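You operate a simulated robot arm through the tools that you are given. There is no shell and no other tool. Be economical: measure what you need, move in short steps, check, and stop when the job is done.

The job below is to be done with a simulated two-armed robot. You get a single attempt, and the scene is never put back.

TASK
Take the blue chain link from the top of the long table and leave it on the shelf under the gear case. Fetch the tin from the top of the long table and set it on the upper shelf under the roller stand. Put the white chain link from the top of the long table on the upper shelf under the green gauge. Pull the middle drawer open. Any order will do.
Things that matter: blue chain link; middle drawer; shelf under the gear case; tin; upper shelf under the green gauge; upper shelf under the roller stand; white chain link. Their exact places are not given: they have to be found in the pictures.

Only the result counts: the job must be done as asked and must still hold three seconds after the hand-in. Knocking over, shifting, dropping, spilling or breaking anything else fails it.

THE ROBOT
Two 7-joint arms with two-finger parallel grippers on one trunk, on a base that drives. Base frame: it is fixed to the floor where the robot stands at the start and does not move with it; the origin is under the middle of the robot, x ahead of it, y to its left, z up; the surface under the hand at the start is at about z = 800. Units: mm, degrees, N and s.
The left shoulder is at the start at [20, 170, 1153], the right one opposite. With the tool pointing down near the work surface each hand reaches from about 160 to 660 mm from the robot's upright axis, wherever it stands, measured 20 degrees to its own side. Places, roughly: blue chain link (6x3x3 cm) [600, 0, 800]; middle drawer [-1800, 3800, 600]; shelf under the gear case [-3400, 2800, 300]; tin (8x8x6 cm) [700, 300, 800]; upper shelf under the green gauge [100, 2600, 500]; upper shelf under the roller stand [-1200, 3500, 500]; white chain link (6x3x3 cm) [800, 300, 800]. Payload 3.8 kg a hand.
The tool frame of a hand sits at the grasp point between the pads (the TCP): z along the fingers, y along the line on which they close. The tips reach 30 mm beyond it. The gripper opens to 110 mm. The fingers are 20 mm wide and 10 mm thick; the gripper's body (48 by 112 mm) begins 55 mm behind the TCP.
Orientation is that of the tool frame in the base frame, as a unit quaternion [x, y, z, w]. With the fingers straight down and closing along the base's y, the tool's x points along the base's -x, its y along +y and its z along -z.

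THE INTERFACE
- The arms move only by the tool apply_moves. It takes "left_increments", "right_increments" or both (then of equal length, played together; a hand with none holds still); each is one flat list of numbers, 7 for each row, row after row: the shift along the tool's x, y, z in mm, then the turn, a rotation vector about the tool's x, y, z in degrees, then the gripper command, from -1 (shut) to 1 (fully open), values between in proportion. In form: [tx, ty, tz, wx, wy, wz, grip, tx, ty, tz, wx, wy, wz, grip, ...]. A call has 1 to 12 rows; each row shifts and turns the commanded pose from where the row before left it, along the tool's axes as they then stand. A row lasts 0.2 s, in which the tool goes at most 50 mm and 8.6 degrees; a call with a longer step from one row to the next is refused whole, and so is a gripper value outside its range. A pose out of reach is approached as far as the arm can. The call stops where the force on the tool passes 40 N (or 10 N more than at its start, if that is more) or the arm is blocked; 0.2 s more then pass. Each finger travels about 72 mm/s and halts on what it meets, pressing with about 37 N; the grip force reading is that of the motor and also rises with nothing between the fingers. The clock runs only during rows and for 0.2 s after the last one: add rows that do not move to give the fingers time. It gives the time, the measured TCP pose, the force on the tool (base axes), the opening and the grip force at its end, in the units of the frame above (readings bear some noise), with the torque about the TCP (base axes, N m) and any sound that the robot's microphone picked up.
- Cameras (640 x 400 px; columns grow to the right, rows downward): "scene" is now at [105.7, 15.9, 1297.2]; the picture's right is [0.21, -0.98, 0.00], its down [-0.46, -0.10, -0.88] and it looks along [0.86, 0.19, -0.47] (base axes); focal length 269 px, centre (320, 200). "left" rides on the left gripper at [72, -17, -103] in its tool frame; the picture's right is [0.23, 0.97, 0.00], its down [-0.76, 0.18, -0.62] and it looks along [-0.61, 0.14, 0.78] (tool axes); focal length 222 px, centre (320, 200). "right" rides on the right gripper at [72, 17, -103] in its tool frame; the picture's right is [-0.23, 0.97, 0.00], its down [-0.76, -0.18, -0.62] and it looks along [-0.61, -0.14, 0.78] (tool axes); focal length 222 px, centre (320, 200).
- get_image(camera): a new picture of that camera. It takes no simulated time.
- raise_lower(by): slides the trunk up (or, below 0, down) by that many mm; the arms and the scene camera ride with it, the base frame stays. It gives what a move gives, with no picture.
- roll_base(legs): drives the robot by 1 to 6 legs, each [ahead, turn to the left] in mm and degrees, along the robot's own axes; the way and the turn of a leg run together, so that a leg with both is an arc; at most 1500 mm and 180 degrees a leg. The arms and the cameras ride along, it lands a little off, and it stops where it bumps. It gives what a move gives.
- head_to(pan, tilt): turns the head with the scene camera to pan (to the left, within 80 degrees either way) and tilt (down, from -29 to 69), counted from straight ahead of the robot. It gives what a move gives.
- probe_pixels(camera, pixels): for up to 12 pixels [column, row] of the newest picture of that camera ("zoom" is the newest enlarged one), the place [x, y, z] in the base frame of the surface seen there, good to about 3 mm, but the place of the scene camera against the robot may be out by one fixed shift of up to 25 mm in any direction. It takes no simulated time.
- close_up(camera, box): a new picture of the part [left, top, right, bottom] of that camera's present view, enlarged. It takes no simulated time.
- job_done(): hands the job in; it is judged then, once.

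Keep the steps short. Do not move on a guess: measure, check each grasp and each placing, and mend mistakes. In all there are 110 turns and 108 pictures (those below and enlarged ones count). Leave the grippers open and the arms clear of the work at the hand-in unless told otherwise, and finish with a single line.

The tools are called after ">>>" as a command line: name --argument value ..., lists and objects as JSON in quotes. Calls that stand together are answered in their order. apply_moves: Moves the arms, as the interface text tells. Its arguments: {"type":"object","properties":{"left_increments":{"type":"array"},"right_increments":{"type":"array"}},"required":[]} The other tools are called the same way: raise_lower (by) slides the trunk up or down; roll_base (legs) drives the base; head_to (pan, tilt) turns the head that bears the scene camera; get_image (camera) takes a picture; probe_pixels (camera, pixels) gives the place of the surface under pixels of a picture; close_up (camera, box) takes an enlarged picture of a part of a camera's view; job_done () hands the job in.

At the start:

```text
clock: 0.0
left_position: [484.6, 325.7, 1140.6]
left_tcp_rot: [0.0, 1.0, 0.0, 0.0]
left_ft_force: [0.3, 0.3, -0.1]
left_wrist_torque: [0.0, -0.01, -0.01]
left_opening: 110.1
left_grasp_force: 0.1
right_position: [486.7, -34.0, 1128.1]
right_tcp_rot: [0.0, 1.0, 0.0, 0.0]
right_ft_force: [-0.5, 0.8, 0.0]
right_wrist_torque: [-0.02, 0.02, 0.01]
right_opening: 109.9
right_grasp_force: 0.1
trunk travel left (down, up): [-250.0, 320.0]
robot x, y, heading: [-1.5, 1.6, -0.1]
head pan, tilt: [12.3, 28.3]
```

scene: 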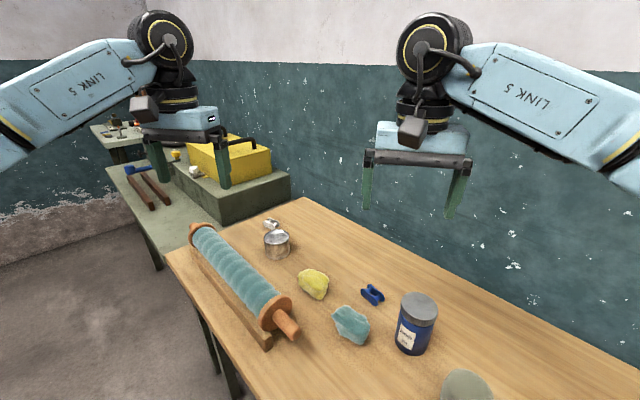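
right: 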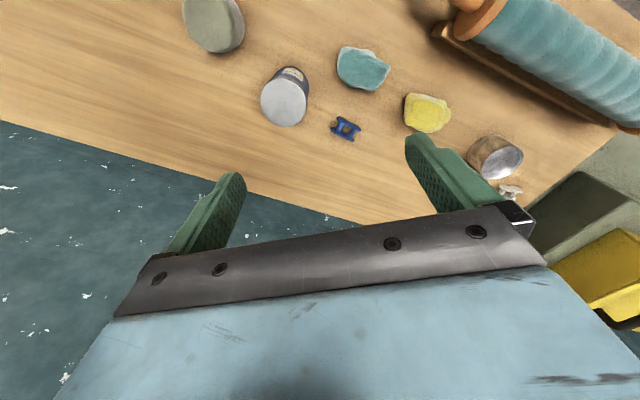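
left: 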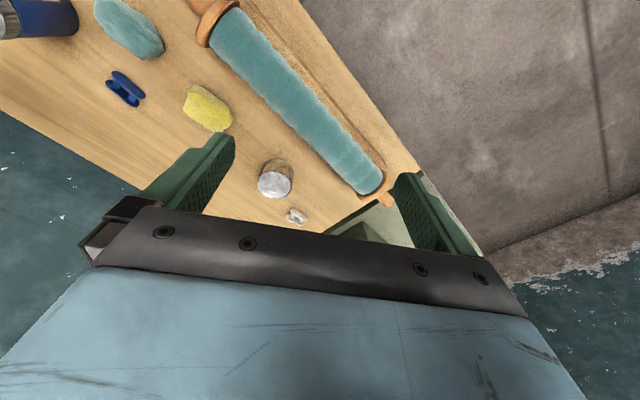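

I see the blue link, a tin and a small white part on the table. I'll measure them in the wrist and scene pictures and take an enlarged view.

>>> probe_pixels --camera "left" --pixels '[[127, 88], [116, 76], [136, 102], [275, 185], [275, 165], [297, 216], [290, 212], [303, 220], [205, 108], [260, 225]]'

>>> probe_pixels --camera "right" --pixels '[[346, 129], [337, 122], [356, 136], [500, 160], [510, 190]]'

>>> probe_pixels --camera "scene" --pixels '[[372, 294], [277, 237], [270, 224], [313, 280], [330, 300]]'

>>> close_up --camera "scene" --box '[240, 200, 400, 310]'

>>> close_up --camera "left" --box '[80, 60, 320, 230]'

```text
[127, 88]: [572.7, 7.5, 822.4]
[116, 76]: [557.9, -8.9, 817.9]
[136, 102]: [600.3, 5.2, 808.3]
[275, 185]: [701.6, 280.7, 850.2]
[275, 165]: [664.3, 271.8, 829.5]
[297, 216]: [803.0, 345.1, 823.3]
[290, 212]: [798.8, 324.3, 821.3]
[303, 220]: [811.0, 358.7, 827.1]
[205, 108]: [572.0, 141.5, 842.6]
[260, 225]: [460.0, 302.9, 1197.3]
```

```text
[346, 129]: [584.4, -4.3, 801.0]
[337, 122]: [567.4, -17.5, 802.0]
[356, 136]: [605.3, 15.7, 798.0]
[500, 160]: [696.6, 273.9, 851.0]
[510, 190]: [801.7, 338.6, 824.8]
```

```text
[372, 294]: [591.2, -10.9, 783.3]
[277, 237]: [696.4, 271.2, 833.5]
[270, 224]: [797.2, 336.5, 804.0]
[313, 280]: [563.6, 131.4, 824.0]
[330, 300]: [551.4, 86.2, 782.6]
```

```text
3.64 times, centred on (320, 255) of scene
```

zoom: 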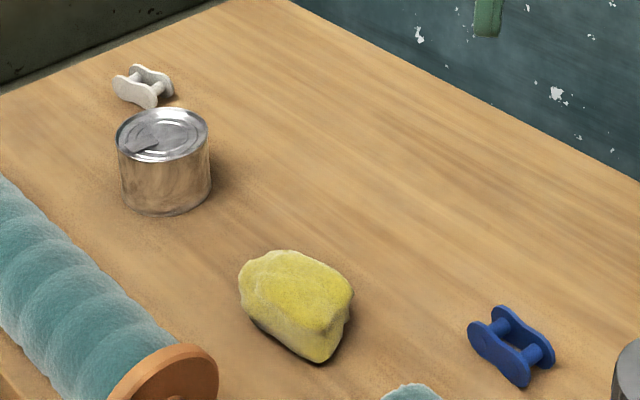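

```text
2.35 times, centred on (200, 145) of left
```

zoom: 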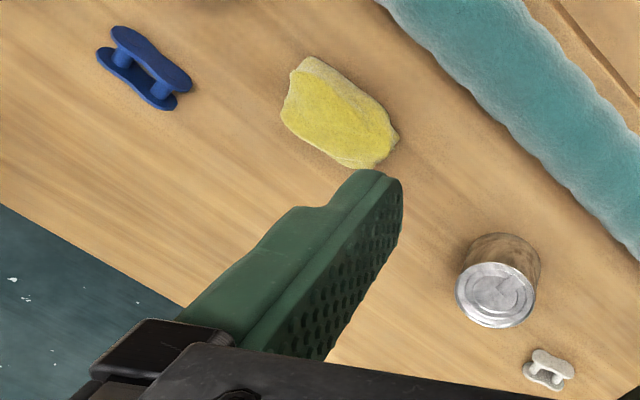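

The wrist cameras put the table at z of about 800, and the scene camera reads about 18 mm low. Before I choose grasp angles I need to see the shelves, so I'll turn the head left.

>>> head_to --pan 80 --tilt 15

>>> get_image --camera "scene"

```text
clock: 1.4
left_position: [483.6, 326.8, 1141.8]
left_tcp_rot: [-0.001, 1.0, 0.0, 0.0]
left_ft_force: [-0.3, -0.5, -0.9]
left_wrist_torque: [0.02, 0.0, -0.01]
left_opening: 110.0
left_grasp_force: 0.0
right_position: [485.6, -33.3, 1130.4]
right_tcp_rot: [0.001, 1.0, 0.0, 0.0]
right_ft_force: [0.6, 0.2, -0.9]
right_wrist_torque: [-0.01, 0.0, -0.01]
right_opening: 110.0
right_grasp_force: 0.0
trunk travel left (down, up): [-250.0, 320.0]
robot x, y, heading: [-0.3, 2.5, -0.0]
head pan, tilt: [80.0, 15.0]
```

```text
102 pictures are left
```

scene: 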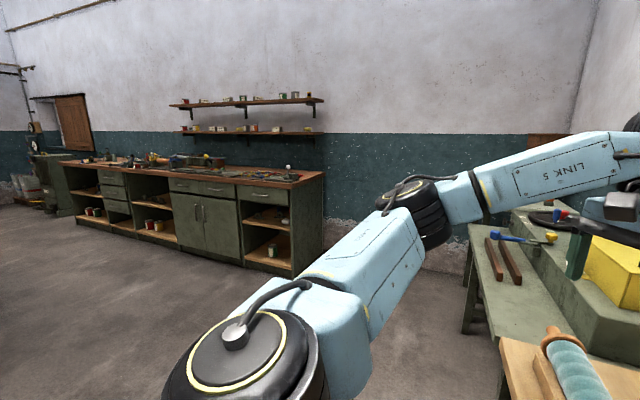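

>>> close_up --camera "scene" --box '[20, 130, 340, 290]'

>>> probe_pixels --camera "scene" --pixels '[[290, 177], [268, 213], [268, 250], [203, 190], [155, 212], [113, 180], [85, 190], [80, 212], [300, 250], [120, 155], [45, 145], [70, 160]]'

```text
2.00 times, centred on (180, 210) of scene
```

zoom: 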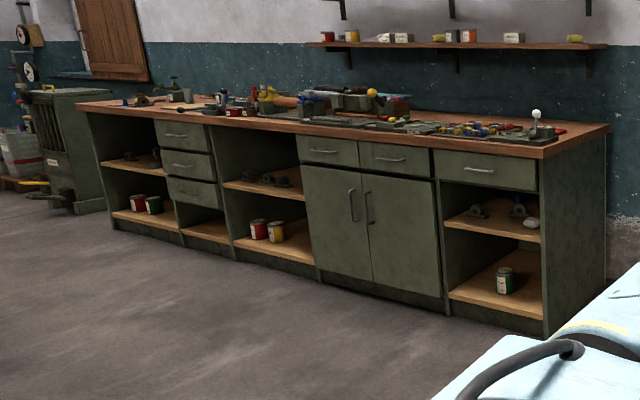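

```text
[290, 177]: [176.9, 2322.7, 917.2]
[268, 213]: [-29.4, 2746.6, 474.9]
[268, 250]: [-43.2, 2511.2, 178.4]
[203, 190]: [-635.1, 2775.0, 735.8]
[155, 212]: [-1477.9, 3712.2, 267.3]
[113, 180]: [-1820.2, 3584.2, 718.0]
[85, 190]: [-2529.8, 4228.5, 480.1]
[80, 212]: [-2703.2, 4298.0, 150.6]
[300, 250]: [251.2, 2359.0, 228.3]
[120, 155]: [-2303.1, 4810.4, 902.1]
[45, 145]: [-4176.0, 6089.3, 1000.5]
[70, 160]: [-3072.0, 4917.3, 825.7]
```

The workbench holds two of the shelves and the drawers. Next I'll look down at the table's near edge to see how close I can drive.

>>> head_to --pan 12 --tilt 55

>>> get_image --camera "scene"

```text
clock: 2.8
left_position: [484.6, 327.1, 1140.4]
left_tcp_rot: [0.0, 1.0, 0.0, 0.0]
left_ft_force: [-1.0, 0.6, 0.1]
left_wrist_torque: [0.01, -0.03, -0.01]
left_opening: 109.9
left_grasp_force: 0.0
right_position: [486.2, -33.7, 1129.3]
right_tcp_rot: [0.0, 1.0, 0.001, 0.0]
right_ft_force: [0.0, 0.7, -0.9]
right_wrist_torque: [0.0, -0.01, 0.05]
right_opening: 109.8
right_grasp_force: 0.0
trunk travel left (down, up): [-250.0, 320.0]
robot x, y, heading: [-3.2, 2.2, -0.1]
head pan, tilt: [12.0, 55.0]
```

```text
100 pictures are left
```

scene: 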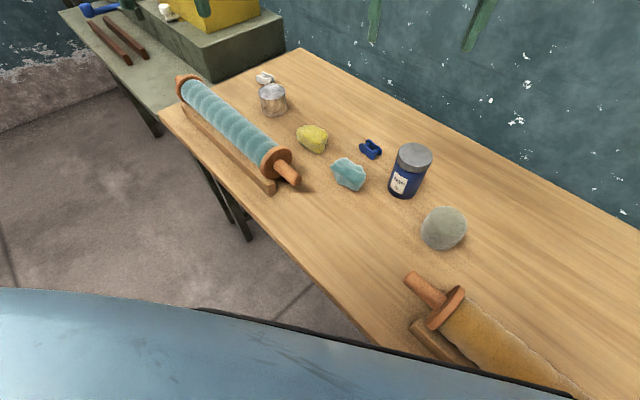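

>>> probe_pixels --camera "scene" --pixels '[[162, 117], [230, 200], [300, 275], [370, 335], [302, 50], [500, 155], [185, 80], [275, 165], [270, 185], [298, 180], [345, 170], [300, 320]]'

>>> close_up --camera "scene" --box '[150, 40, 390, 200]'

```text
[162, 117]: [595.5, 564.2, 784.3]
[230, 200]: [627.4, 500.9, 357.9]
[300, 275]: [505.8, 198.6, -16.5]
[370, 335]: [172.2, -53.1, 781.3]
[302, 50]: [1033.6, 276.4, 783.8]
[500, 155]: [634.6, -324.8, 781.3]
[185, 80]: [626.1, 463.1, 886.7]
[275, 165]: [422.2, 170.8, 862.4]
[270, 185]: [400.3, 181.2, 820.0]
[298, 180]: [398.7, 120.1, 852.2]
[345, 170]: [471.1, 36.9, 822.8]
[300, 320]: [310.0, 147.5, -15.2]
```

```text
2.50 times, centred on (270, 120) of scene
```

zoom: 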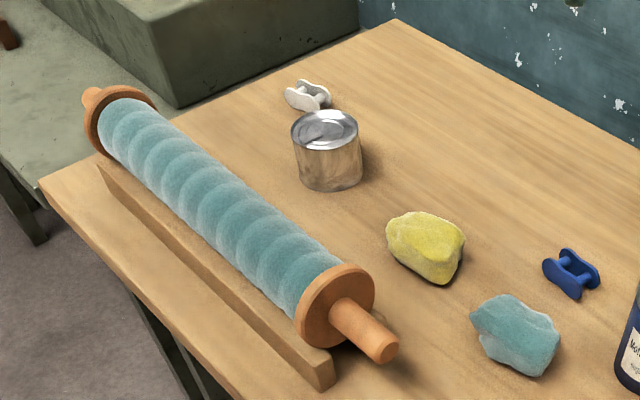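

The table's near edge runs along direction (0.565, 0.825), about 170 mm from the robot's axis. A spool lies between the robot and the tin. I'll drive 200 mm parallel to the edge and face about 30° left, with the hands high and clear, so the tin can be grasped with a tilted hand.

>>> roll_base --legs '[[0, 55.6], [200, 0], [0, -25.6]]'

>>> get_image --camera "right"

>>> get_image --camera "scene"

```text
clock: 8.2
left_position: [363.6, 691.4, 1141.5]
left_tcp_rot: [-0.263, 0.965, 0.0, 0.0]
left_ft_force: [-0.4, -0.6, 0.5]
left_wrist_torque: [0.01, -0.03, -0.01]
left_opening: 110.0
left_grasp_force: 0.0
right_position: [547.7, 382.9, 1128.3]
right_tcp_rot: [-0.263, 0.965, 0.0, 0.001]
right_ft_force: [0.8, 0.4, 0.7]
right_wrist_torque: [0.04, 0.03, 0.04]
right_opening: 110.0
right_grasp_force: 0.1
trunk travel left (down, up): [-250.0, 320.0]
robot x, y, heading: [112.9, 165.7, 30.7]
head pan, tilt: [12.0, 55.0]
```

```text
98 pictures are left
```

right: 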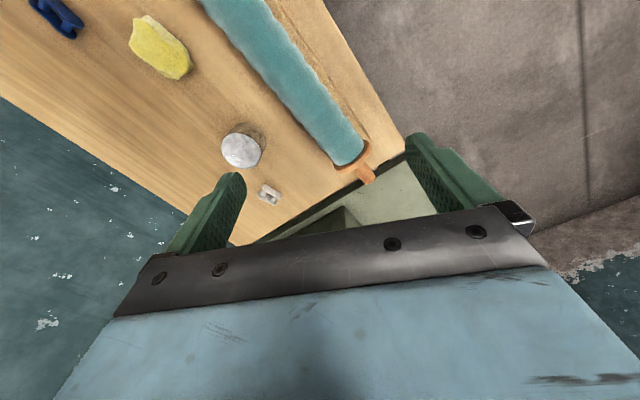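

```text
97 pictures are left
```

scene: 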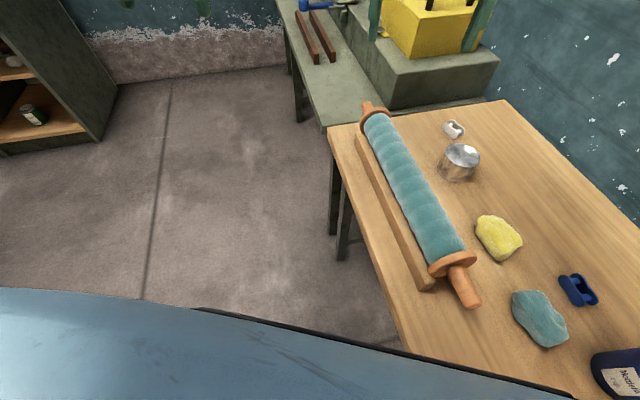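

The drive went as planned. I'll enlarge the right wrist view to measure the tin and the white link.

>>> close_up --camera "right" --box '[200, 100, 320, 220]'

```text
3.33 times, centred on (260, 160) of right
```

zoom: 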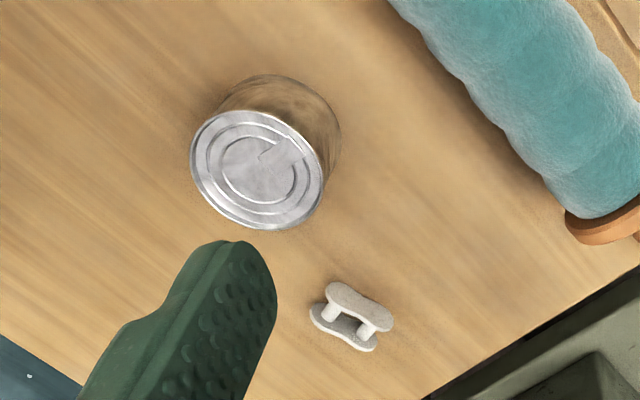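

>>> probe_pixels --camera "zoom" --pixels '[[257, 168], [195, 170], [320, 172], [240, 115], [272, 228], [360, 305], [335, 290], [385, 320], [325, 318], [365, 345], [345, 345], [300, 100]]'

>>> close_up --camera "scene" --box '[430, 100, 500, 190]'

>>> close_up --camera "scene" --box '[550, 260, 610, 310]'

```text
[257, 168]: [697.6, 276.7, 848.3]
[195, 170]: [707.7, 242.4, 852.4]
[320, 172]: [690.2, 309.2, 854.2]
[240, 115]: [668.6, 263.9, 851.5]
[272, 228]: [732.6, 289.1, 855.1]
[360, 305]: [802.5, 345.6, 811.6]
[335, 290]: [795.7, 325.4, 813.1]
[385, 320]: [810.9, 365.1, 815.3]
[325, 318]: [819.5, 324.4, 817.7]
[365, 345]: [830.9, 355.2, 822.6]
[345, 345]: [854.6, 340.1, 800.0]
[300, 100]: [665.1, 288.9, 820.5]
```

```text
4.44 times, centred on (465, 145) of scene
```

zoom: 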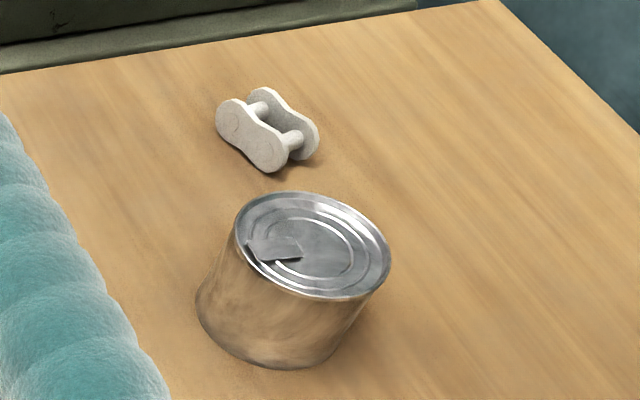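

```text
8.00 times, centred on (580, 285) of scene
```

zoom: 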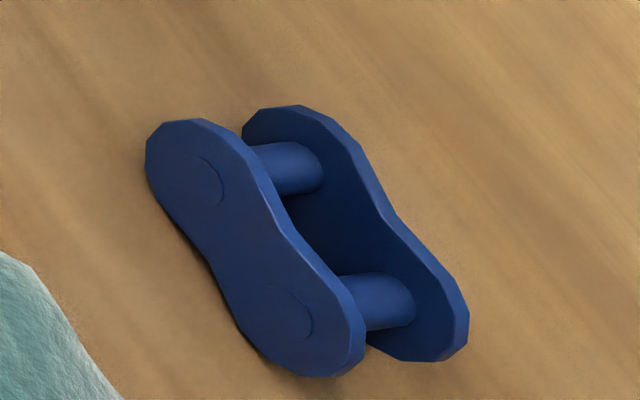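

Both links stand with their plates vertical. The white one's long axis is at a yaw of about 69°, centred near (815, 340). The tin is centred at (699, 276), its top is at z 850 and it is about 72 mm wide. I'll tilt the right hand 36° forward and bring it above the tin.

>>> apply_moves --right_increments '[0, 0, 0, 0, -7.2, 0, 1, 0, 0, 0, 0, -7.2, 0, 1, 0, 0, 0, 0, -7.2, 0, 1, 0, 0, 0, 0, -7.2, 0, 1, 0, 0, 0, 0, -7.2, 0, 1, 11.3, -28.2, 34.7, 0, 0, 0, 1, 11.3, -28.2, 34.7, 0, 0, 0, 1, 11.3, -28.2, 34.7, 0, 0, 0, 1, 11.3, -28.2, 34.7, 0, 0, 0, 1, 11.3, -28.2, 34.7, 0, 0, 0, 1, 11.3, -28.2, 34.7, 0, 0, 0, 1]'

>>> get_image --camera "right"

>>> get_image --camera "scene"

```text
clock: 10.6
left_position: [364.3, 692.0, 1140.5]
left_tcp_rot: [-0.263, 0.965, 0.0, 0.0]
left_ft_force: [0.5, 0.4, 0.1]
left_wrist_torque: [-0.01, 0.01, 0.01]
left_opening: 110.2
left_grasp_force: 0.0
right_position: [690.6, 270.6, 921.7]
right_tcp_rot: [-0.251, 0.917, 0.083, 0.298]
right_ft_force: [-0.3, 0.0, -0.2]
right_wrist_torque: [-0.02, 0.04, 0.0]
right_opening: 110.2
right_grasp_force: 0.1
trunk travel left (down, up): [-250.0, 320.0]
robot x, y, heading: [113.0, 166.2, 30.5]
head pan, tilt: [12.0, 55.0]
```

```text
93 pictures are left
```

right: 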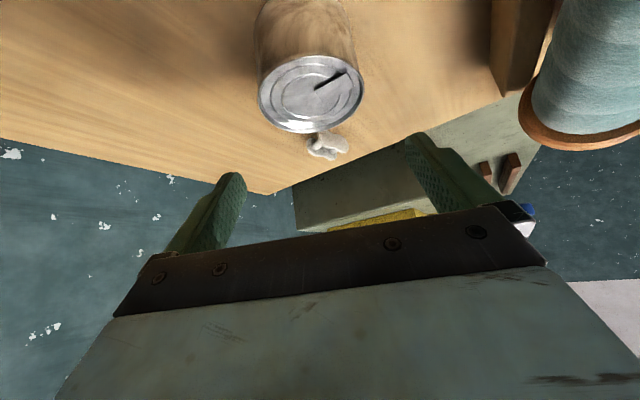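

```text
92 pictures are left
```

scene: 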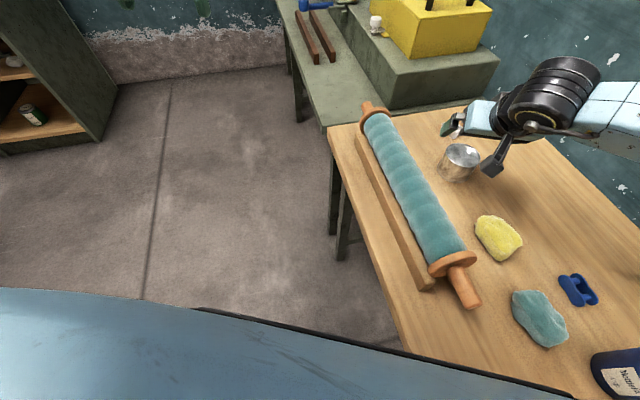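

The arm reaches the hover pose. I'll measure the tin's rim again from this nearer view.

>>> probe_pixels --camera "right" --pixels '[[310, 95], [261, 95], [361, 95], [300, 60], [315, 130], [310, 40], [325, 145], [312, 150]]'

```text
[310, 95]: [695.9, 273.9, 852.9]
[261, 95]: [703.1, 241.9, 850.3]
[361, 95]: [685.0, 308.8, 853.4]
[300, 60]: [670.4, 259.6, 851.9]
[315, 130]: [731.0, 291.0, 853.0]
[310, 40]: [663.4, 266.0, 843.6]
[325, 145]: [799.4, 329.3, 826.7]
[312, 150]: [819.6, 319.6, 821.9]
```

The tin's centre is at (699, 275.5). I'll lower the hand to z of about 836 and close on the tin.

>>> apply_moves --right_increments '[16.3, 0.5, 23.6, 0, 0, 0, 1, 16.3, 0, 23.6, 0, 0, 0, 1, 16.3, 0, 23.6, 0, 0, 0, 1, 0, 0, 0, 0, 0, 0, 1, 0, 0, 0, 0, 0, 0, -1, 0, 0, 0, 0, 0, 0, -1, 0, 0, 0, 0, 0, 0, -1, 0, 0, 0, 0, 0, 0, -1]'

>>> get_image --camera "right"

```text
clock: 12.4
left_position: [364.0, 692.5, 1141.9]
left_tcp_rot: [-0.263, 0.965, 0.001, 0.001]
left_ft_force: [-0.1, 0.3, -0.8]
left_wrist_torque: [0.02, 0.04, 0.0]
left_opening: 109.8
left_grasp_force: 0.1
right_position: [692.4, 272.3, 835.9]
right_tcp_rot: [-0.25, 0.918, 0.081, 0.298]
right_ft_force: [0.1, -0.2, 0.6]
right_wrist_torque: [0.06, -0.01, 0.0]
right_opening: 70.9
right_grasp_force: 37.5
trunk travel left (down, up): [-250.0, 320.0]
robot x, y, heading: [114.8, 171.7, 30.4]
head pan, tilt: [12.0, 55.0]
```

```text
91 pictures are left
```

right: 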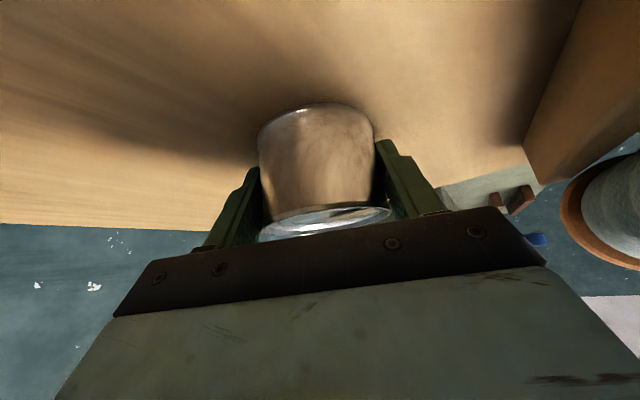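

The tin is held: opening 70.9 mm, grip 37.5 N. I'll lift it straight up 200 mm, then pull the hand back 250 mm.

>>> apply_moves --right_increments '[-23.6, 0, -32.4, 0, 0, 0, -1, -23.6, 0, -32.4, 0, 0, 0, -1, -23.6, 0, -32.4, 0, 0, 0, -1, -23.6, 0, -32.4, 0, 0, 0, -1, -23.6, 0, -32.4, 0, 0, 0, -1, 33.7, 0, -24.5, 0, 0, 0, -1, 33.7, 0, -24.5, 0, 0, 0, -1, 33.7, 0, -24.5, 0, 0, 0, -1, 33.7, 0, -24.5, 0, 0, 0, -1, 33.7, 0, -24.5, 0, 0, 0, -1, 33.7, 0, -24.5, 0, 0, 0, -1]'

>>> get_image --camera "right"

```text
clock: 14.8
left_position: [363.4, 692.1, 1142.0]
left_tcp_rot: [-0.263, 0.965, 0.001, 0.0]
left_ft_force: [0.4, 0.1, 0.4]
left_wrist_torque: [0.0, 0.02, -0.01]
left_opening: 109.8
left_grasp_force: 0.2
right_position: [530.8, 187.6, 1045.4]
right_tcp_rot: [-0.25, 0.918, 0.082, 0.298]
right_ft_force: [0.3, 0.5, -1.5]
right_wrist_torque: [0.0, 0.04, -0.01]
right_opening: 70.8
right_grasp_force: 37.4
right hand out of reach, approached as far as the arm can: row 10, 11
trunk travel left (down, up): [-250.0, 320.0]
robot x, y, heading: [109.5, 167.1, 30.5]
head pan, tilt: [12.0, 55.0]
```

```text
90 pictures are left
```

right: 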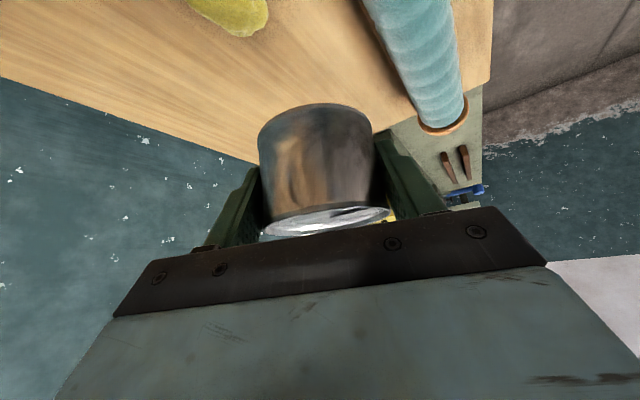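

The tin is lifted safely. Before I turn the left hand that way, I'll check the heights of the block and toolbox at the end of the table.

>>> probe_pixels --camera "scene" --pixels '[[440, 5], [395, 15], [400, 75], [400, 105], [480, 60], [497, 62], [375, 25], [380, 110], [455, 265], [430, 150], [372, 106], [495, 100]]'

```text
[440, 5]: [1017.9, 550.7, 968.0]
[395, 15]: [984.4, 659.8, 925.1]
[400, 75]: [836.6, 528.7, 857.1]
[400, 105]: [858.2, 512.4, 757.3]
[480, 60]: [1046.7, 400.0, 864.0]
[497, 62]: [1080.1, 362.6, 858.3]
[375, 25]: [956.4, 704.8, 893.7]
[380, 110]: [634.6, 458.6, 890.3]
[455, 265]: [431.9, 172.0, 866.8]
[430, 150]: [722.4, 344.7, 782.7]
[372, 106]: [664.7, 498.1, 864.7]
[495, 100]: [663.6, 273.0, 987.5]
```

Everything there is below z 1000 and the block is over 100 mm beyond the white link. I'll drive 100 mm further along the table and face about 0°.

>>> roll_base --legs '[[0, 25.1], [110, 0], [0, -55.6]]'

>>> get_image --camera "left"

```text
clock: 19.7
left_position: [652.2, 588.3, 1141.1]
left_tcp_rot: [-0.007, 1.0, -0.001, 0.0]
left_ft_force: [-0.2, 0.0, 0.0]
left_wrist_torque: [-0.01, 0.0, -0.01]
left_opening: 110.0
left_grasp_force: 0.1
right_position: [550.6, 67.0, 1045.0]
right_tcp_rot: [-0.007, 0.951, 0.003, 0.308]
right_ft_force: [0.3, -0.7, -1.9]
right_wrist_torque: [-0.01, 0.01, -0.02]
right_opening: 71.0
right_grasp_force: 37.0
trunk travel left (down, up): [-250.0, 320.0]
robot x, y, heading: [174.4, 253.7, 0.9]
head pan, tilt: [12.0, 55.0]
```

```text
89 pictures are left
```

left: 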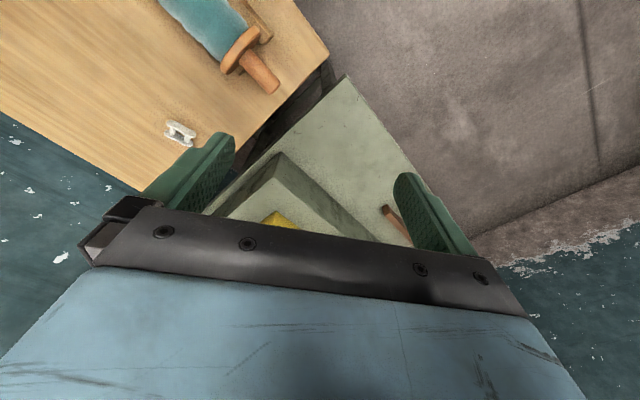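

The white link is at pixel (180, 133). I'll yaw the left hand 22° right so it closes along the link's length, tilt it 36°, then move above the link in two calls.

>>> apply_moves --left_increments '[0, 0, 0, 0, 0, 7.3, 1, 0, 0, 0, 0, 0, 7.3, 1, 0, 0, 0, 0, 0, 7.3, 1, 0, 0, 0, 0, -7.2, 0, 0.6, 0, 0, 0, 0, -7.2, 0, 0.6, 0, 0, 0, 0, -7.2, 0, 0.6, 0, 0, 0, 0, -7.2, 0, 0.6, 0, 0, 0, 0, -7.2, 0, 0.6, -8, -21.75, 38.5, 0, 0, 0, 0.6, -8, -21.75, 38.5, 0, 0, 0, 0.6, -8, -21.75, 38.5, 0, 0, 0, 0.6, -8, -21.75, 38.5, 0, 0, 0, 0.6]'

>>> apply_moves --left_increments '[-8, -21.75, 38.5, 0, 0, 0, 0.6, -8, -21.75, 38.5, 0, 0, 0, 0.6, -8, -21.75, 38.5, 0, 0, 0, 0.6, -8, -21.75, 38.5, 0, 0, 0, 0.6]'

>>> get_image --camera "left"

>>> get_image --camera "scene"

```text
clock: 22.3
left_position: [730.3, 464.8, 1034.6]
left_tcp_rot: [0.174, 0.935, -0.056, 0.304]
left_ft_force: [0.6, -0.5, 0.2]
left_wrist_torque: [0.0, 0.01, -0.02]
left_opening: 88.0
left_grasp_force: 0.1
right_position: [550.8, 66.4, 1044.2]
right_tcp_rot: [-0.007, 0.951, 0.002, 0.309]
right_ft_force: [0.3, 0.2, -2.4]
right_wrist_torque: [0.02, -0.01, -0.02]
right_opening: 71.0
right_grasp_force: 36.7
trunk travel left (down, up): [-250.0, 320.0]
robot x, y, heading: [177.2, 255.7, 0.8]
head pan, tilt: [12.0, 55.0]
```

```text
clock: 23.3
left_position: [809.4, 342.2, 929.4]
left_tcp_rot: [0.174, 0.935, -0.057, 0.304]
left_ft_force: [-0.9, 0.4, -0.6]
left_wrist_torque: [0.03, 0.0, -0.04]
left_opening: 88.1
left_grasp_force: 0.1
right_position: [550.3, 65.9, 1046.3]
right_tcp_rot: [-0.007, 0.951, 0.002, 0.308]
right_ft_force: [1.1, -0.4, -0.7]
right_wrist_torque: [0.01, -0.02, 0.02]
right_opening: 71.1
right_grasp_force: 36.9
trunk travel left (down, up): [-250.0, 320.0]
robot x, y, heading: [171.4, 255.2, 0.8]
head pan, tilt: [12.0, 55.0]
```

```text
88 pictures are left
```

left: 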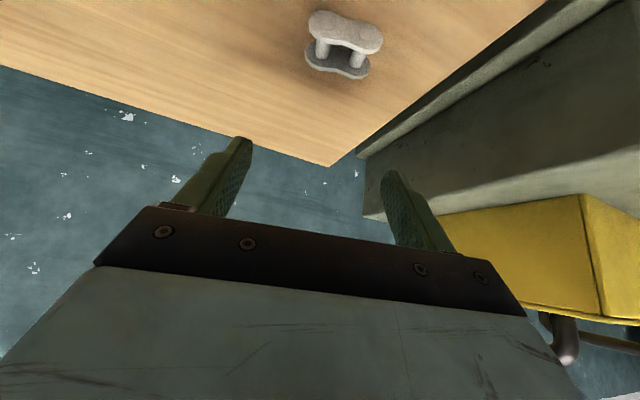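

```text
87 pictures are left
```

scene: 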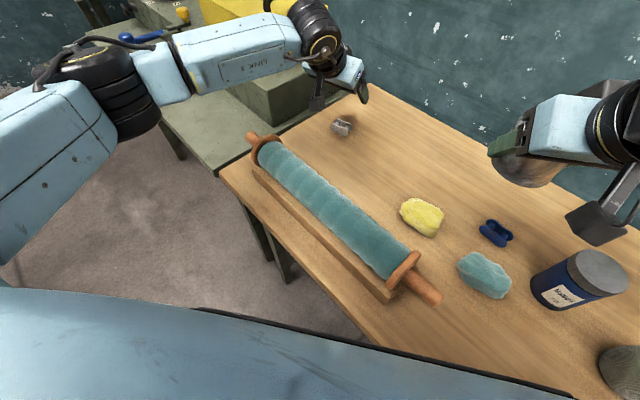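

The link is at pixel (345, 45), upside down in this view. I'll enlarge it and measure it precisely.

>>> close_up --camera "left" --box '[290, 0, 400, 90]'

>>> probe_pixels --camera "left" --pixels '[[345, 28], [312, 22], [378, 38], [310, 60], [365, 72], [342, 68], [322, 12], [370, 50]]'

```text
4.44 times, centred on (345, 45) of left
```

zoom: 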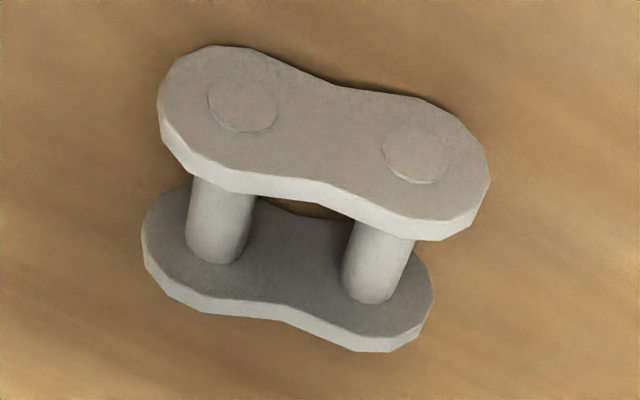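

```text
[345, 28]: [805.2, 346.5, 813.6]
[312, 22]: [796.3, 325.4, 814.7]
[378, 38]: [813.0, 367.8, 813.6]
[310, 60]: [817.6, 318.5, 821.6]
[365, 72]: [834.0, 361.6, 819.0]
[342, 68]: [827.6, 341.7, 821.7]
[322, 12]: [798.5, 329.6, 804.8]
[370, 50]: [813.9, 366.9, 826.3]
```

The link's centre is (817, 341), its top is at z 827 and the yaw matches the hand. I'll lower to z 834 and close.

>>> apply_moves --left_increments '[18.7, 0.5, 25.7, 0, 0, 0, 0.6, 18.7, 0.5, 25.7, 0, 0, 0, 0.6, 18.7, 0.5, 25.7, 0, 0, 0, 0.6, 0, 0, 0, 0, 0, 0, 0.6, 0, 0, 0, 0, 0, 0, 0.2, 0, 0, 0, 0, 0, 0, 0, 0, 0, 0, 0, 0, 0, -1, 0, 0, 0, 0, 0, 0, -1, 0, 0, 0, 0, 0, 0, -1]'

>>> get_image --camera "left"

```text
clock: 25.3
left_position: [808.8, 344.1, 834.6]
left_tcp_rot: [0.175, 0.935, -0.057, 0.304]
left_ft_force: [-0.5, -0.9, -0.9]
left_wrist_torque: [0.0, -0.02, 0.0]
left_opening: 53.2
left_grasp_force: 36.9
right_position: [549.9, 67.1, 1045.4]
right_tcp_rot: [-0.007, 0.951, 0.002, 0.308]
right_ft_force: [-0.7, 0.2, -0.9]
right_wrist_torque: [0.0, -0.02, 0.01]
right_opening: 71.1
right_grasp_force: 36.9
trunk travel left (down, up): [-250.0, 320.0]
robot x, y, heading: [175.3, 253.3, 0.9]
head pan, tilt: [12.0, 55.0]
```

```text
85 pictures are left
```

left: 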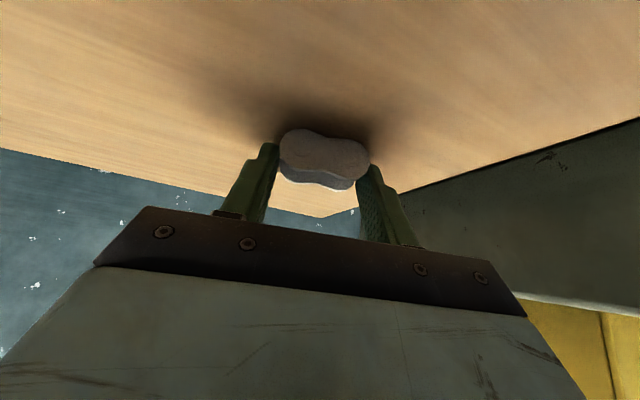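

The link is held: opening 53.2 mm, 37 N. I'll lift it 200 mm and pull back.

>>> apply_moves --left_increments '[-23.6, 0, -32.4, 0, 0, 0, -1, -23.6, 0, -32.4, 0, 0, 0, -1, -23.6, 0, -32.4, 0, 0, 0, -1, -23.6, 0, -32.4, 0, 0, 0, -1, -23.6, 0, -32.4, 0, 0, 0, -1, -23.6, 0, -32.4, 0, 0, 0, -1, 32, 20, -23, 0, 0, 0, -1, 32, 20, -23, 0, 0, 0, -1, 32, 20, -23, 0, 0, 0, -1, 32, 20, -23, 0, 0, 0, -1, 32, 20, -23, 0, 0, 0, -1]'

>>> get_image --camera "left"

```text
clock: 27.7
left_position: [659.4, 508.8, 1073.5]
left_tcp_rot: [0.175, 0.935, -0.057, 0.304]
left_ft_force: [0.3, 0.6, -0.4]
left_wrist_torque: [-0.04, 0.0, 0.04]
left_opening: 53.4
left_grasp_force: 37.1
right_position: [549.1, 68.0, 1045.8]
right_tcp_rot: [-0.006, 0.951, 0.001, 0.309]
right_ft_force: [-0.1, 0.1, -2.1]
right_wrist_torque: [-0.01, 0.01, 0.01]
right_opening: 71.0
right_grasp_force: 37.1
trunk travel left (down, up): [-250.0, 320.0]
robot x, y, heading: [174.2, 252.6, 0.9]
head pan, tilt: [12.0, 55.0]
```

```text
84 pictures are left
```

left: 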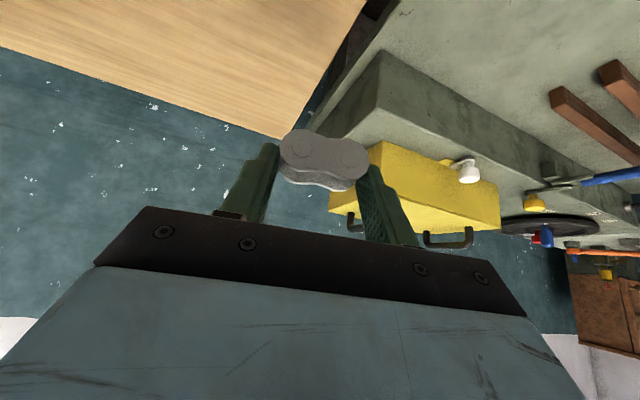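

Both parts are held. The bench front is at right angles to direction (0.565, 0.825), so I must face about 55.6° there. I'll drive across the open floor and stop about 600 mm short of it to look.

>>> roll_base --legs '[[0, 102], [1450, 0], [0, -47.3]]'

>>> head_to --pan 20 --tilt 30

>>> get_image --camera "scene"

```text
clock: 41.3
left_position: [-55.4, 2208.9, 1074.3]
left_tcp_rot: [-0.268, 0.912, 0.088, 0.297]
left_ft_force: [0.5, -0.1, -0.5]
left_wrist_torque: [-0.02, 0.0, 0.01]
left_opening: 53.3
left_grasp_force: 37.1
right_position: [235.4, 1860.1, 1045.8]
right_tcp_rot: [-0.436, 0.845, 0.141, 0.274]
right_ft_force: [-0.5, -0.5, -0.4]
right_wrist_torque: [-0.01, -0.01, 0.0]
right_opening: 70.7
right_grasp_force: 36.2
trunk travel left (down, up): [-250.0, 320.0]
robot x, y, heading: [-143.5, 1666.3, 54.7]
head pan, tilt: [12.0, 55.0]
```

```text
clock: 42.2
left_position: [-55.3, 2209.8, 1073.6]
left_tcp_rot: [-0.268, 0.912, 0.088, 0.297]
left_ft_force: [-0.2, -0.4, -1.0]
left_wrist_torque: [-0.01, 0.0, 0.01]
left_opening: 53.5
left_grasp_force: 36.8
right_position: [235.4, 1858.9, 1045.8]
right_tcp_rot: [-0.436, 0.845, 0.141, 0.274]
right_ft_force: [-0.5, 0.1, -2.1]
right_wrist_torque: [0.01, 0.01, -0.04]
right_opening: 70.6
right_grasp_force: 36.8
trunk travel left (down, up): [-250.0, 320.0]
robot x, y, heading: [-139.4, 1668.4, 54.7]
head pan, tilt: [20.0, 30.0]
```

```text
83 pictures are left
```

scene: 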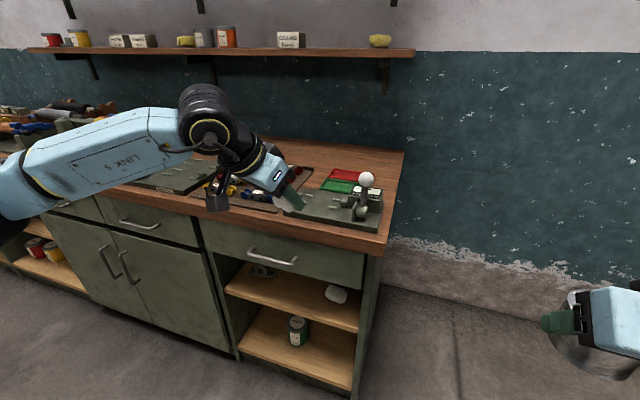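

I'll enlarge the right-hand bay and the bench top.

>>> close_up --camera "scene" --box '[200, 150, 410, 390]'

>>> probe_pixels --camera "scene" --pixels '[[262, 272], [335, 293], [300, 300], [228, 291], [290, 311], [357, 331], [270, 330], [285, 237], [290, 284], [310, 280], [275, 300], [360, 285]]'

```text
1.67 times, centred on (305, 270) of scene
```

zoom: 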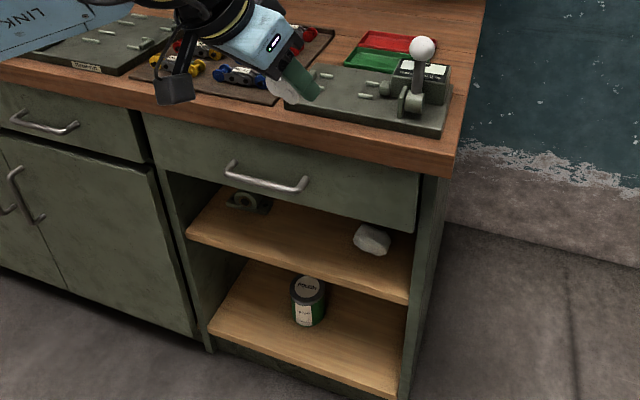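

```text
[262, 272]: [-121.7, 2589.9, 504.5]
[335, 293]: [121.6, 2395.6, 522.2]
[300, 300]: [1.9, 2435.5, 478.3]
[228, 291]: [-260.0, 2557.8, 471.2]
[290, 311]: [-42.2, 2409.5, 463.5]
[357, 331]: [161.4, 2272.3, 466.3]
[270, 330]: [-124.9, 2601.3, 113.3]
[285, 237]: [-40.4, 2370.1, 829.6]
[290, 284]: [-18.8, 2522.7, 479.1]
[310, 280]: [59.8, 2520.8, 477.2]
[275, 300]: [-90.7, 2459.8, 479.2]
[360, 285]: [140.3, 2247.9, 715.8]
```

The right bay has an upper shelf at z of about 496. Its front edge is at u≈1964, where u runs into the bench. There is free space between a grey ring and a white stone. I'll lower the trunk 250 mm, then square the left hand to the bench and bring it down in front of the bay.

>>> raise_lower --by -250

>>> apply_moves --left_increments '[0, 0, 0, -4.31, 0, -5.93, -1, 0, 0, 0, -4.31, 0, -5.93, -1, 0, 0, 0, -4.31, 0, -5.93, -1, 27, 20, 37.2, 0, 0, 0, -1, 27, 20, 37.2, 0, 0, 0, -1, 27, 20, 37.2, 0, 0, 0, -1, 27, 20, 37.2, 0, 0, 0, -1, 27, 20, 37.2, 0, 0, 0, -1]'

>>> get_image --camera "left"

>>> get_image --camera "scene"

```text
clock: 44.8
left_position: [-54.8, 2210.1, 824.3]
left_tcp_rot: [-0.267, 0.913, 0.086, 0.297]
left_ft_force: [0.1, -0.7, -0.9]
left_wrist_torque: [-0.01, -0.02, -0.01]
left_opening: 53.3
left_grasp_force: 36.3
right_position: [236.9, 1860.4, 795.5]
right_tcp_rot: [-0.436, 0.846, 0.141, 0.274]
right_ft_force: [0.6, 0.3, -0.7]
right_wrist_torque: [-0.04, 0.02, 0.01]
right_opening: 70.8
right_grasp_force: 37.3
trunk travel left (down, up): [0.0, 570.0]
robot x, y, heading: [-138.1, 1669.2, 54.9]
head pan, tilt: [20.0, 30.0]
```

```text
refused: row 4 steps farther than a row can; nothing moved
```

```text
81 pictures are left
```

left: 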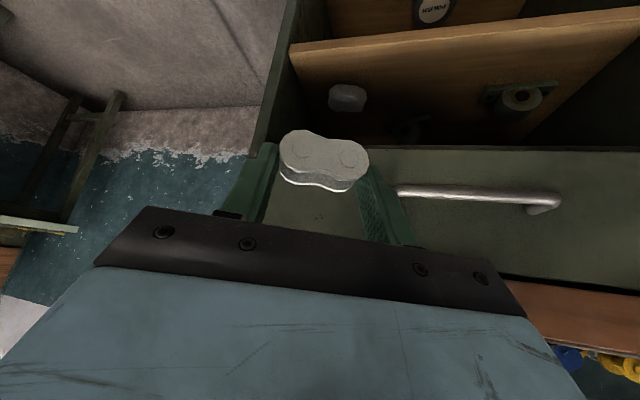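

```text
80 pictures are left
```

scene: 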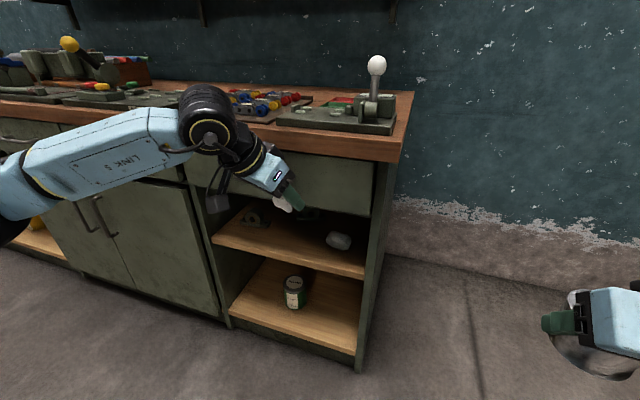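

One row was just over the 50 mm limit, so I'll use shorter rows. The left wrist view shows the shelf, so I'll measure it there too.

>>> probe_pixels --camera "left" --pixels '[[300, 55], [400, 35], [550, 25], [348, 97], [520, 97], [410, 125], [400, 70], [450, 60], [430, 90], [350, 60], [480, 160], [470, 190]]'

>>> apply_moves --left_increments '[0, 0, 0, -4.31, 0, -5.93, -1, 0, 0, 0, -4.31, 0, -5.93, -1, 0, 0, 0, -4.31, 0, -5.93, -1, 22.5, 17, 31, 0, 0, 0, -1, 22.5, 17, 31, 0, 0, 0, -1, 22.5, 17, 31, 0, 0, 0, -1, 22.5, 17, 31, 0, 0, 0, -1, 22.5, 17, 31, 0, 0, 0, -1, 22.5, 17, 31, 0, 0, 0, -1]'

>>> get_image --camera "left"

```text
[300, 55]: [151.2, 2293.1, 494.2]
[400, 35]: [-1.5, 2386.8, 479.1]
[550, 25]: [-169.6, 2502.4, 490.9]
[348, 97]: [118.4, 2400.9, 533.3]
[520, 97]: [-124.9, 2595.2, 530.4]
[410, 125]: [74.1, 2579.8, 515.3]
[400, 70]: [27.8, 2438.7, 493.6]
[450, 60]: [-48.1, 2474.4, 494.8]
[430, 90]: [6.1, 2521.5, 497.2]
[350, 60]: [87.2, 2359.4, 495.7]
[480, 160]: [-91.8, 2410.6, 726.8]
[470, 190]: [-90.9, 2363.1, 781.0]
```

```text
clock: 46.8
left_position: [-139.7, 2269.8, 593.8]
left_tcp_rot: [-0.437, 0.844, 0.143, 0.276]
left_ft_force: [-0.1, -0.3, 0.2]
left_wrist_torque: [-0.04, 0.02, 0.01]
left_opening: 53.3
left_grasp_force: 36.7
right_position: [236.3, 1859.8, 796.1]
right_tcp_rot: [-0.437, 0.845, 0.142, 0.273]
right_ft_force: [-0.4, -0.3, -1.5]
right_wrist_torque: [0.0, 0.06, 0.01]
right_opening: 71.0
right_grasp_force: 36.9
trunk travel left (down, up): [0.0, 570.0]
robot x, y, heading: [-140.8, 1670.5, 54.6]
head pan, tilt: [20.0, 30.0]
```

```text
79 pictures are left
```

left: 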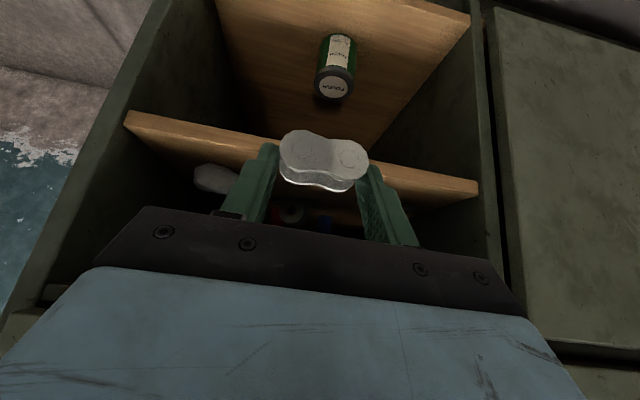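

From the wrist view the shelf top is at z 495, the front edge at u=1968, and the drawer bottom at about z 715 and u=1937. To keep the wrist clear of the drawer I'll tilt the hand 14° more and lower it to z 545. Then I'll drive 150 mm forward.

>>> apply_moves --left_increments '[0, 0, 0, 0, -7, 0, -1, 0, 0, 0, 0, -7, 0, -1, 18.8, 0, 15.8, 0, 0, 0, -1, 18.8, 0, 15.8, 0, 0, 0, -1]'

>>> roll_base --legs '[[150, 0]]'

>>> get_image --camera "left"

>>> get_image --camera "scene"

```text
clock: 47.8
left_position: [-138.1, 2268.9, 545.0]
left_tcp_rot: [-0.416, 0.805, 0.194, 0.375]
left_ft_force: [0.6, -0.5, -0.7]
left_wrist_torque: [-0.03, 0.03, -0.01]
left_opening: 53.5
left_grasp_force: 37.1
right_position: [236.3, 1859.5, 796.3]
right_tcp_rot: [-0.436, 0.846, 0.142, 0.273]
right_ft_force: [0.6, 0.8, -1.5]
right_wrist_torque: [-0.01, 0.03, 0.0]
right_opening: 71.2
right_grasp_force: 37.3
trunk travel left (down, up): [0.0, 570.0]
robot x, y, heading: [-139.3, 1666.3, 54.6]
head pan, tilt: [20.0, 30.0]
```

```text
clock: 49.2
left_position: [-50.1, 2390.7, 545.1]
left_tcp_rot: [-0.416, 0.805, 0.194, 0.376]
left_ft_force: [-0.7, 0.2, -0.3]
left_wrist_torque: [0.01, -0.01, 0.01]
left_opening: 53.1
left_grasp_force: 37.2
right_position: [322.3, 1982.2, 795.3]
right_tcp_rot: [-0.436, 0.845, 0.142, 0.274]
right_ft_force: [0.4, 0.1, -1.9]
right_wrist_torque: [-0.01, 0.03, 0.05]
right_opening: 71.0
right_grasp_force: 37.1
trunk travel left (down, up): [0.0, 570.0]
robot x, y, heading: [-56.2, 1786.3, 54.4]
head pan, tilt: [20.0, 30.0]
```

```text
78 pictures are left
```

left: 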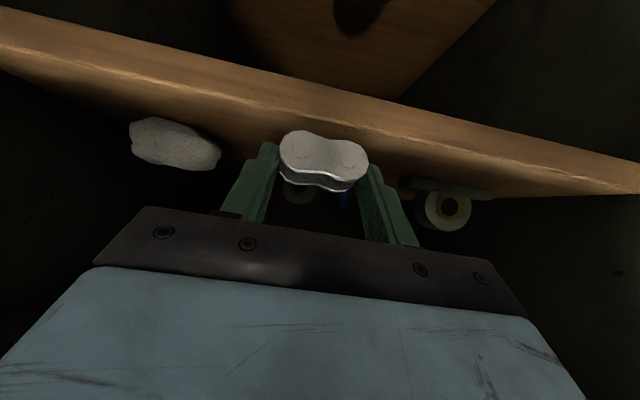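

```text
77 pictures are left
```

scene: 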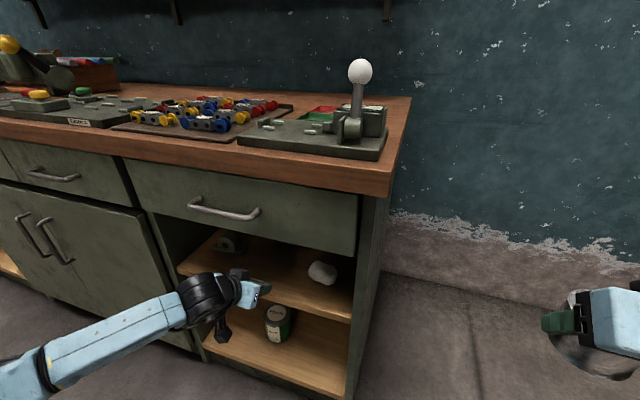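

The left TCP is at u=1944, above the shelf edge and midway between the ring part and the stone. I'll go 72 mm forward, then down 15 mm.

>>> apply_moves --left_increments '[-23, 0, 27.6, 0, 0, 0, -1, -23, 0, 27.6, 0, 0, 0, -1, 0, 0, 0, 0, 0, 0, -1, 3.8, 0, 3.2, 0, 0, 0, -1, 3.8, 0, 3.2, 0, 0, 0, -1, 3.8, 0, 3.2, 0, 0, 0, -1]'

>>> get_image --camera "left"

```text
clock: 50.6
left_position: [-9.8, 2450.2, 530.2]
left_tcp_rot: [-0.416, 0.805, 0.194, 0.375]
left_ft_force: [0.0, 0.5, -0.9]
left_wrist_torque: [-0.05, -0.02, 0.01]
left_opening: 53.2
left_grasp_force: 36.8
right_position: [322.8, 1982.6, 795.6]
right_tcp_rot: [-0.436, 0.845, 0.141, 0.275]
right_ft_force: [0.1, 0.3, -1.7]
right_wrist_torque: [-0.02, 0.04, -0.03]
right_opening: 70.8
right_grasp_force: 37.2
trunk travel left (down, up): [0.0, 570.0]
robot x, y, heading: [-51.6, 1793.3, 54.7]
head pan, tilt: [20.0, 30.0]
```

```text
76 pictures are left
```

left: 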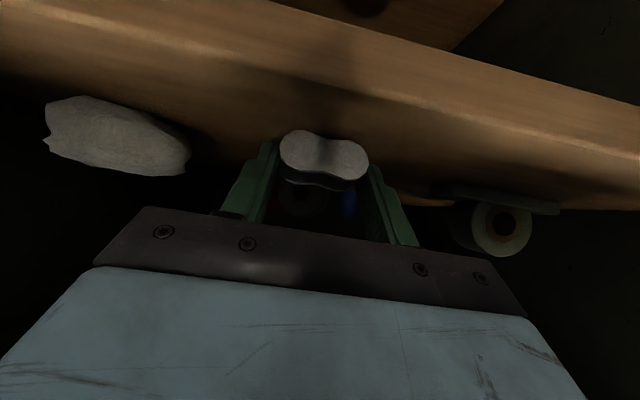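

No contact yet. I'll go down a few millimetres in small steps until I feel it touch.

>>> apply_moves --left_increments '[1.15, 0, 0.97, 0, 0, 0, -1, 1.15, 0, 0.97, 0, 0, 0, -1]'

```text
clock: 51.2
left_position: [-8.4, 2449.9, 528.6]
left_tcp_rot: [-0.416, 0.804, 0.196, 0.377]
left_ft_force: [-1.9, -2.8, 11.7]
left_wrist_torque: [-0.1, 0.08, -0.01]
left_opening: 53.3
left_grasp_force: 37.5
right_position: [323.0, 1981.5, 795.6]
right_tcp_rot: [-0.437, 0.845, 0.142, 0.274]
right_ft_force: [-0.5, -0.1, -2.4]
right_wrist_torque: [-0.04, 0.05, 0.03]
right_opening: 71.0
right_grasp_force: 36.9
trunk travel left (down, up): [0.0, 570.0]
robot x, y, heading: [-51.7, 1792.6, 54.9]
head pan, tilt: [20.0, 30.0]
```

It touched with 12 N. I'll open the gripper slowly to 80 mm and look.

>>> apply_moves --left_increments '[0, 0, 0, 0, 0, 0, 0.1, 0, 0, 0, 0, 0, 0, 0.3, 0, 0, 0, 0, 0, 0, 0.45, 0, 0, 0, 0, 0, 0, 0.45]'

>>> get_image --camera "left"

```text
clock: 52.2
left_position: [-8.9, 2450.5, 527.7]
left_tcp_rot: [-0.416, 0.805, 0.194, 0.376]
left_ft_force: [1.0, 0.2, 0.2]
left_wrist_torque: [-0.04, -0.01, 0.0]
left_opening: 79.8
left_grasp_force: 0.1
right_position: [322.7, 1982.1, 794.6]
right_tcp_rot: [-0.437, 0.845, 0.142, 0.273]
right_ft_force: [0.1, -0.1, -1.6]
right_wrist_torque: [-0.01, 0.0, 0.01]
right_opening: 70.9
right_grasp_force: 36.7
trunk travel left (down, up): [0.0, 570.0]
robot x, y, heading: [-54.6, 1793.4, 54.3]
head pan, tilt: [20.0, 30.0]
```

```text
75 pictures are left
```

left: 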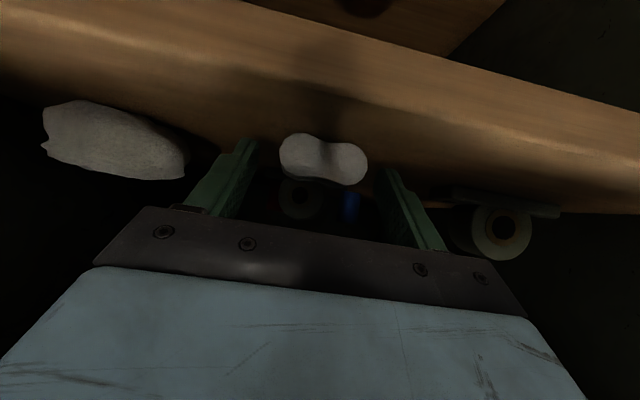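

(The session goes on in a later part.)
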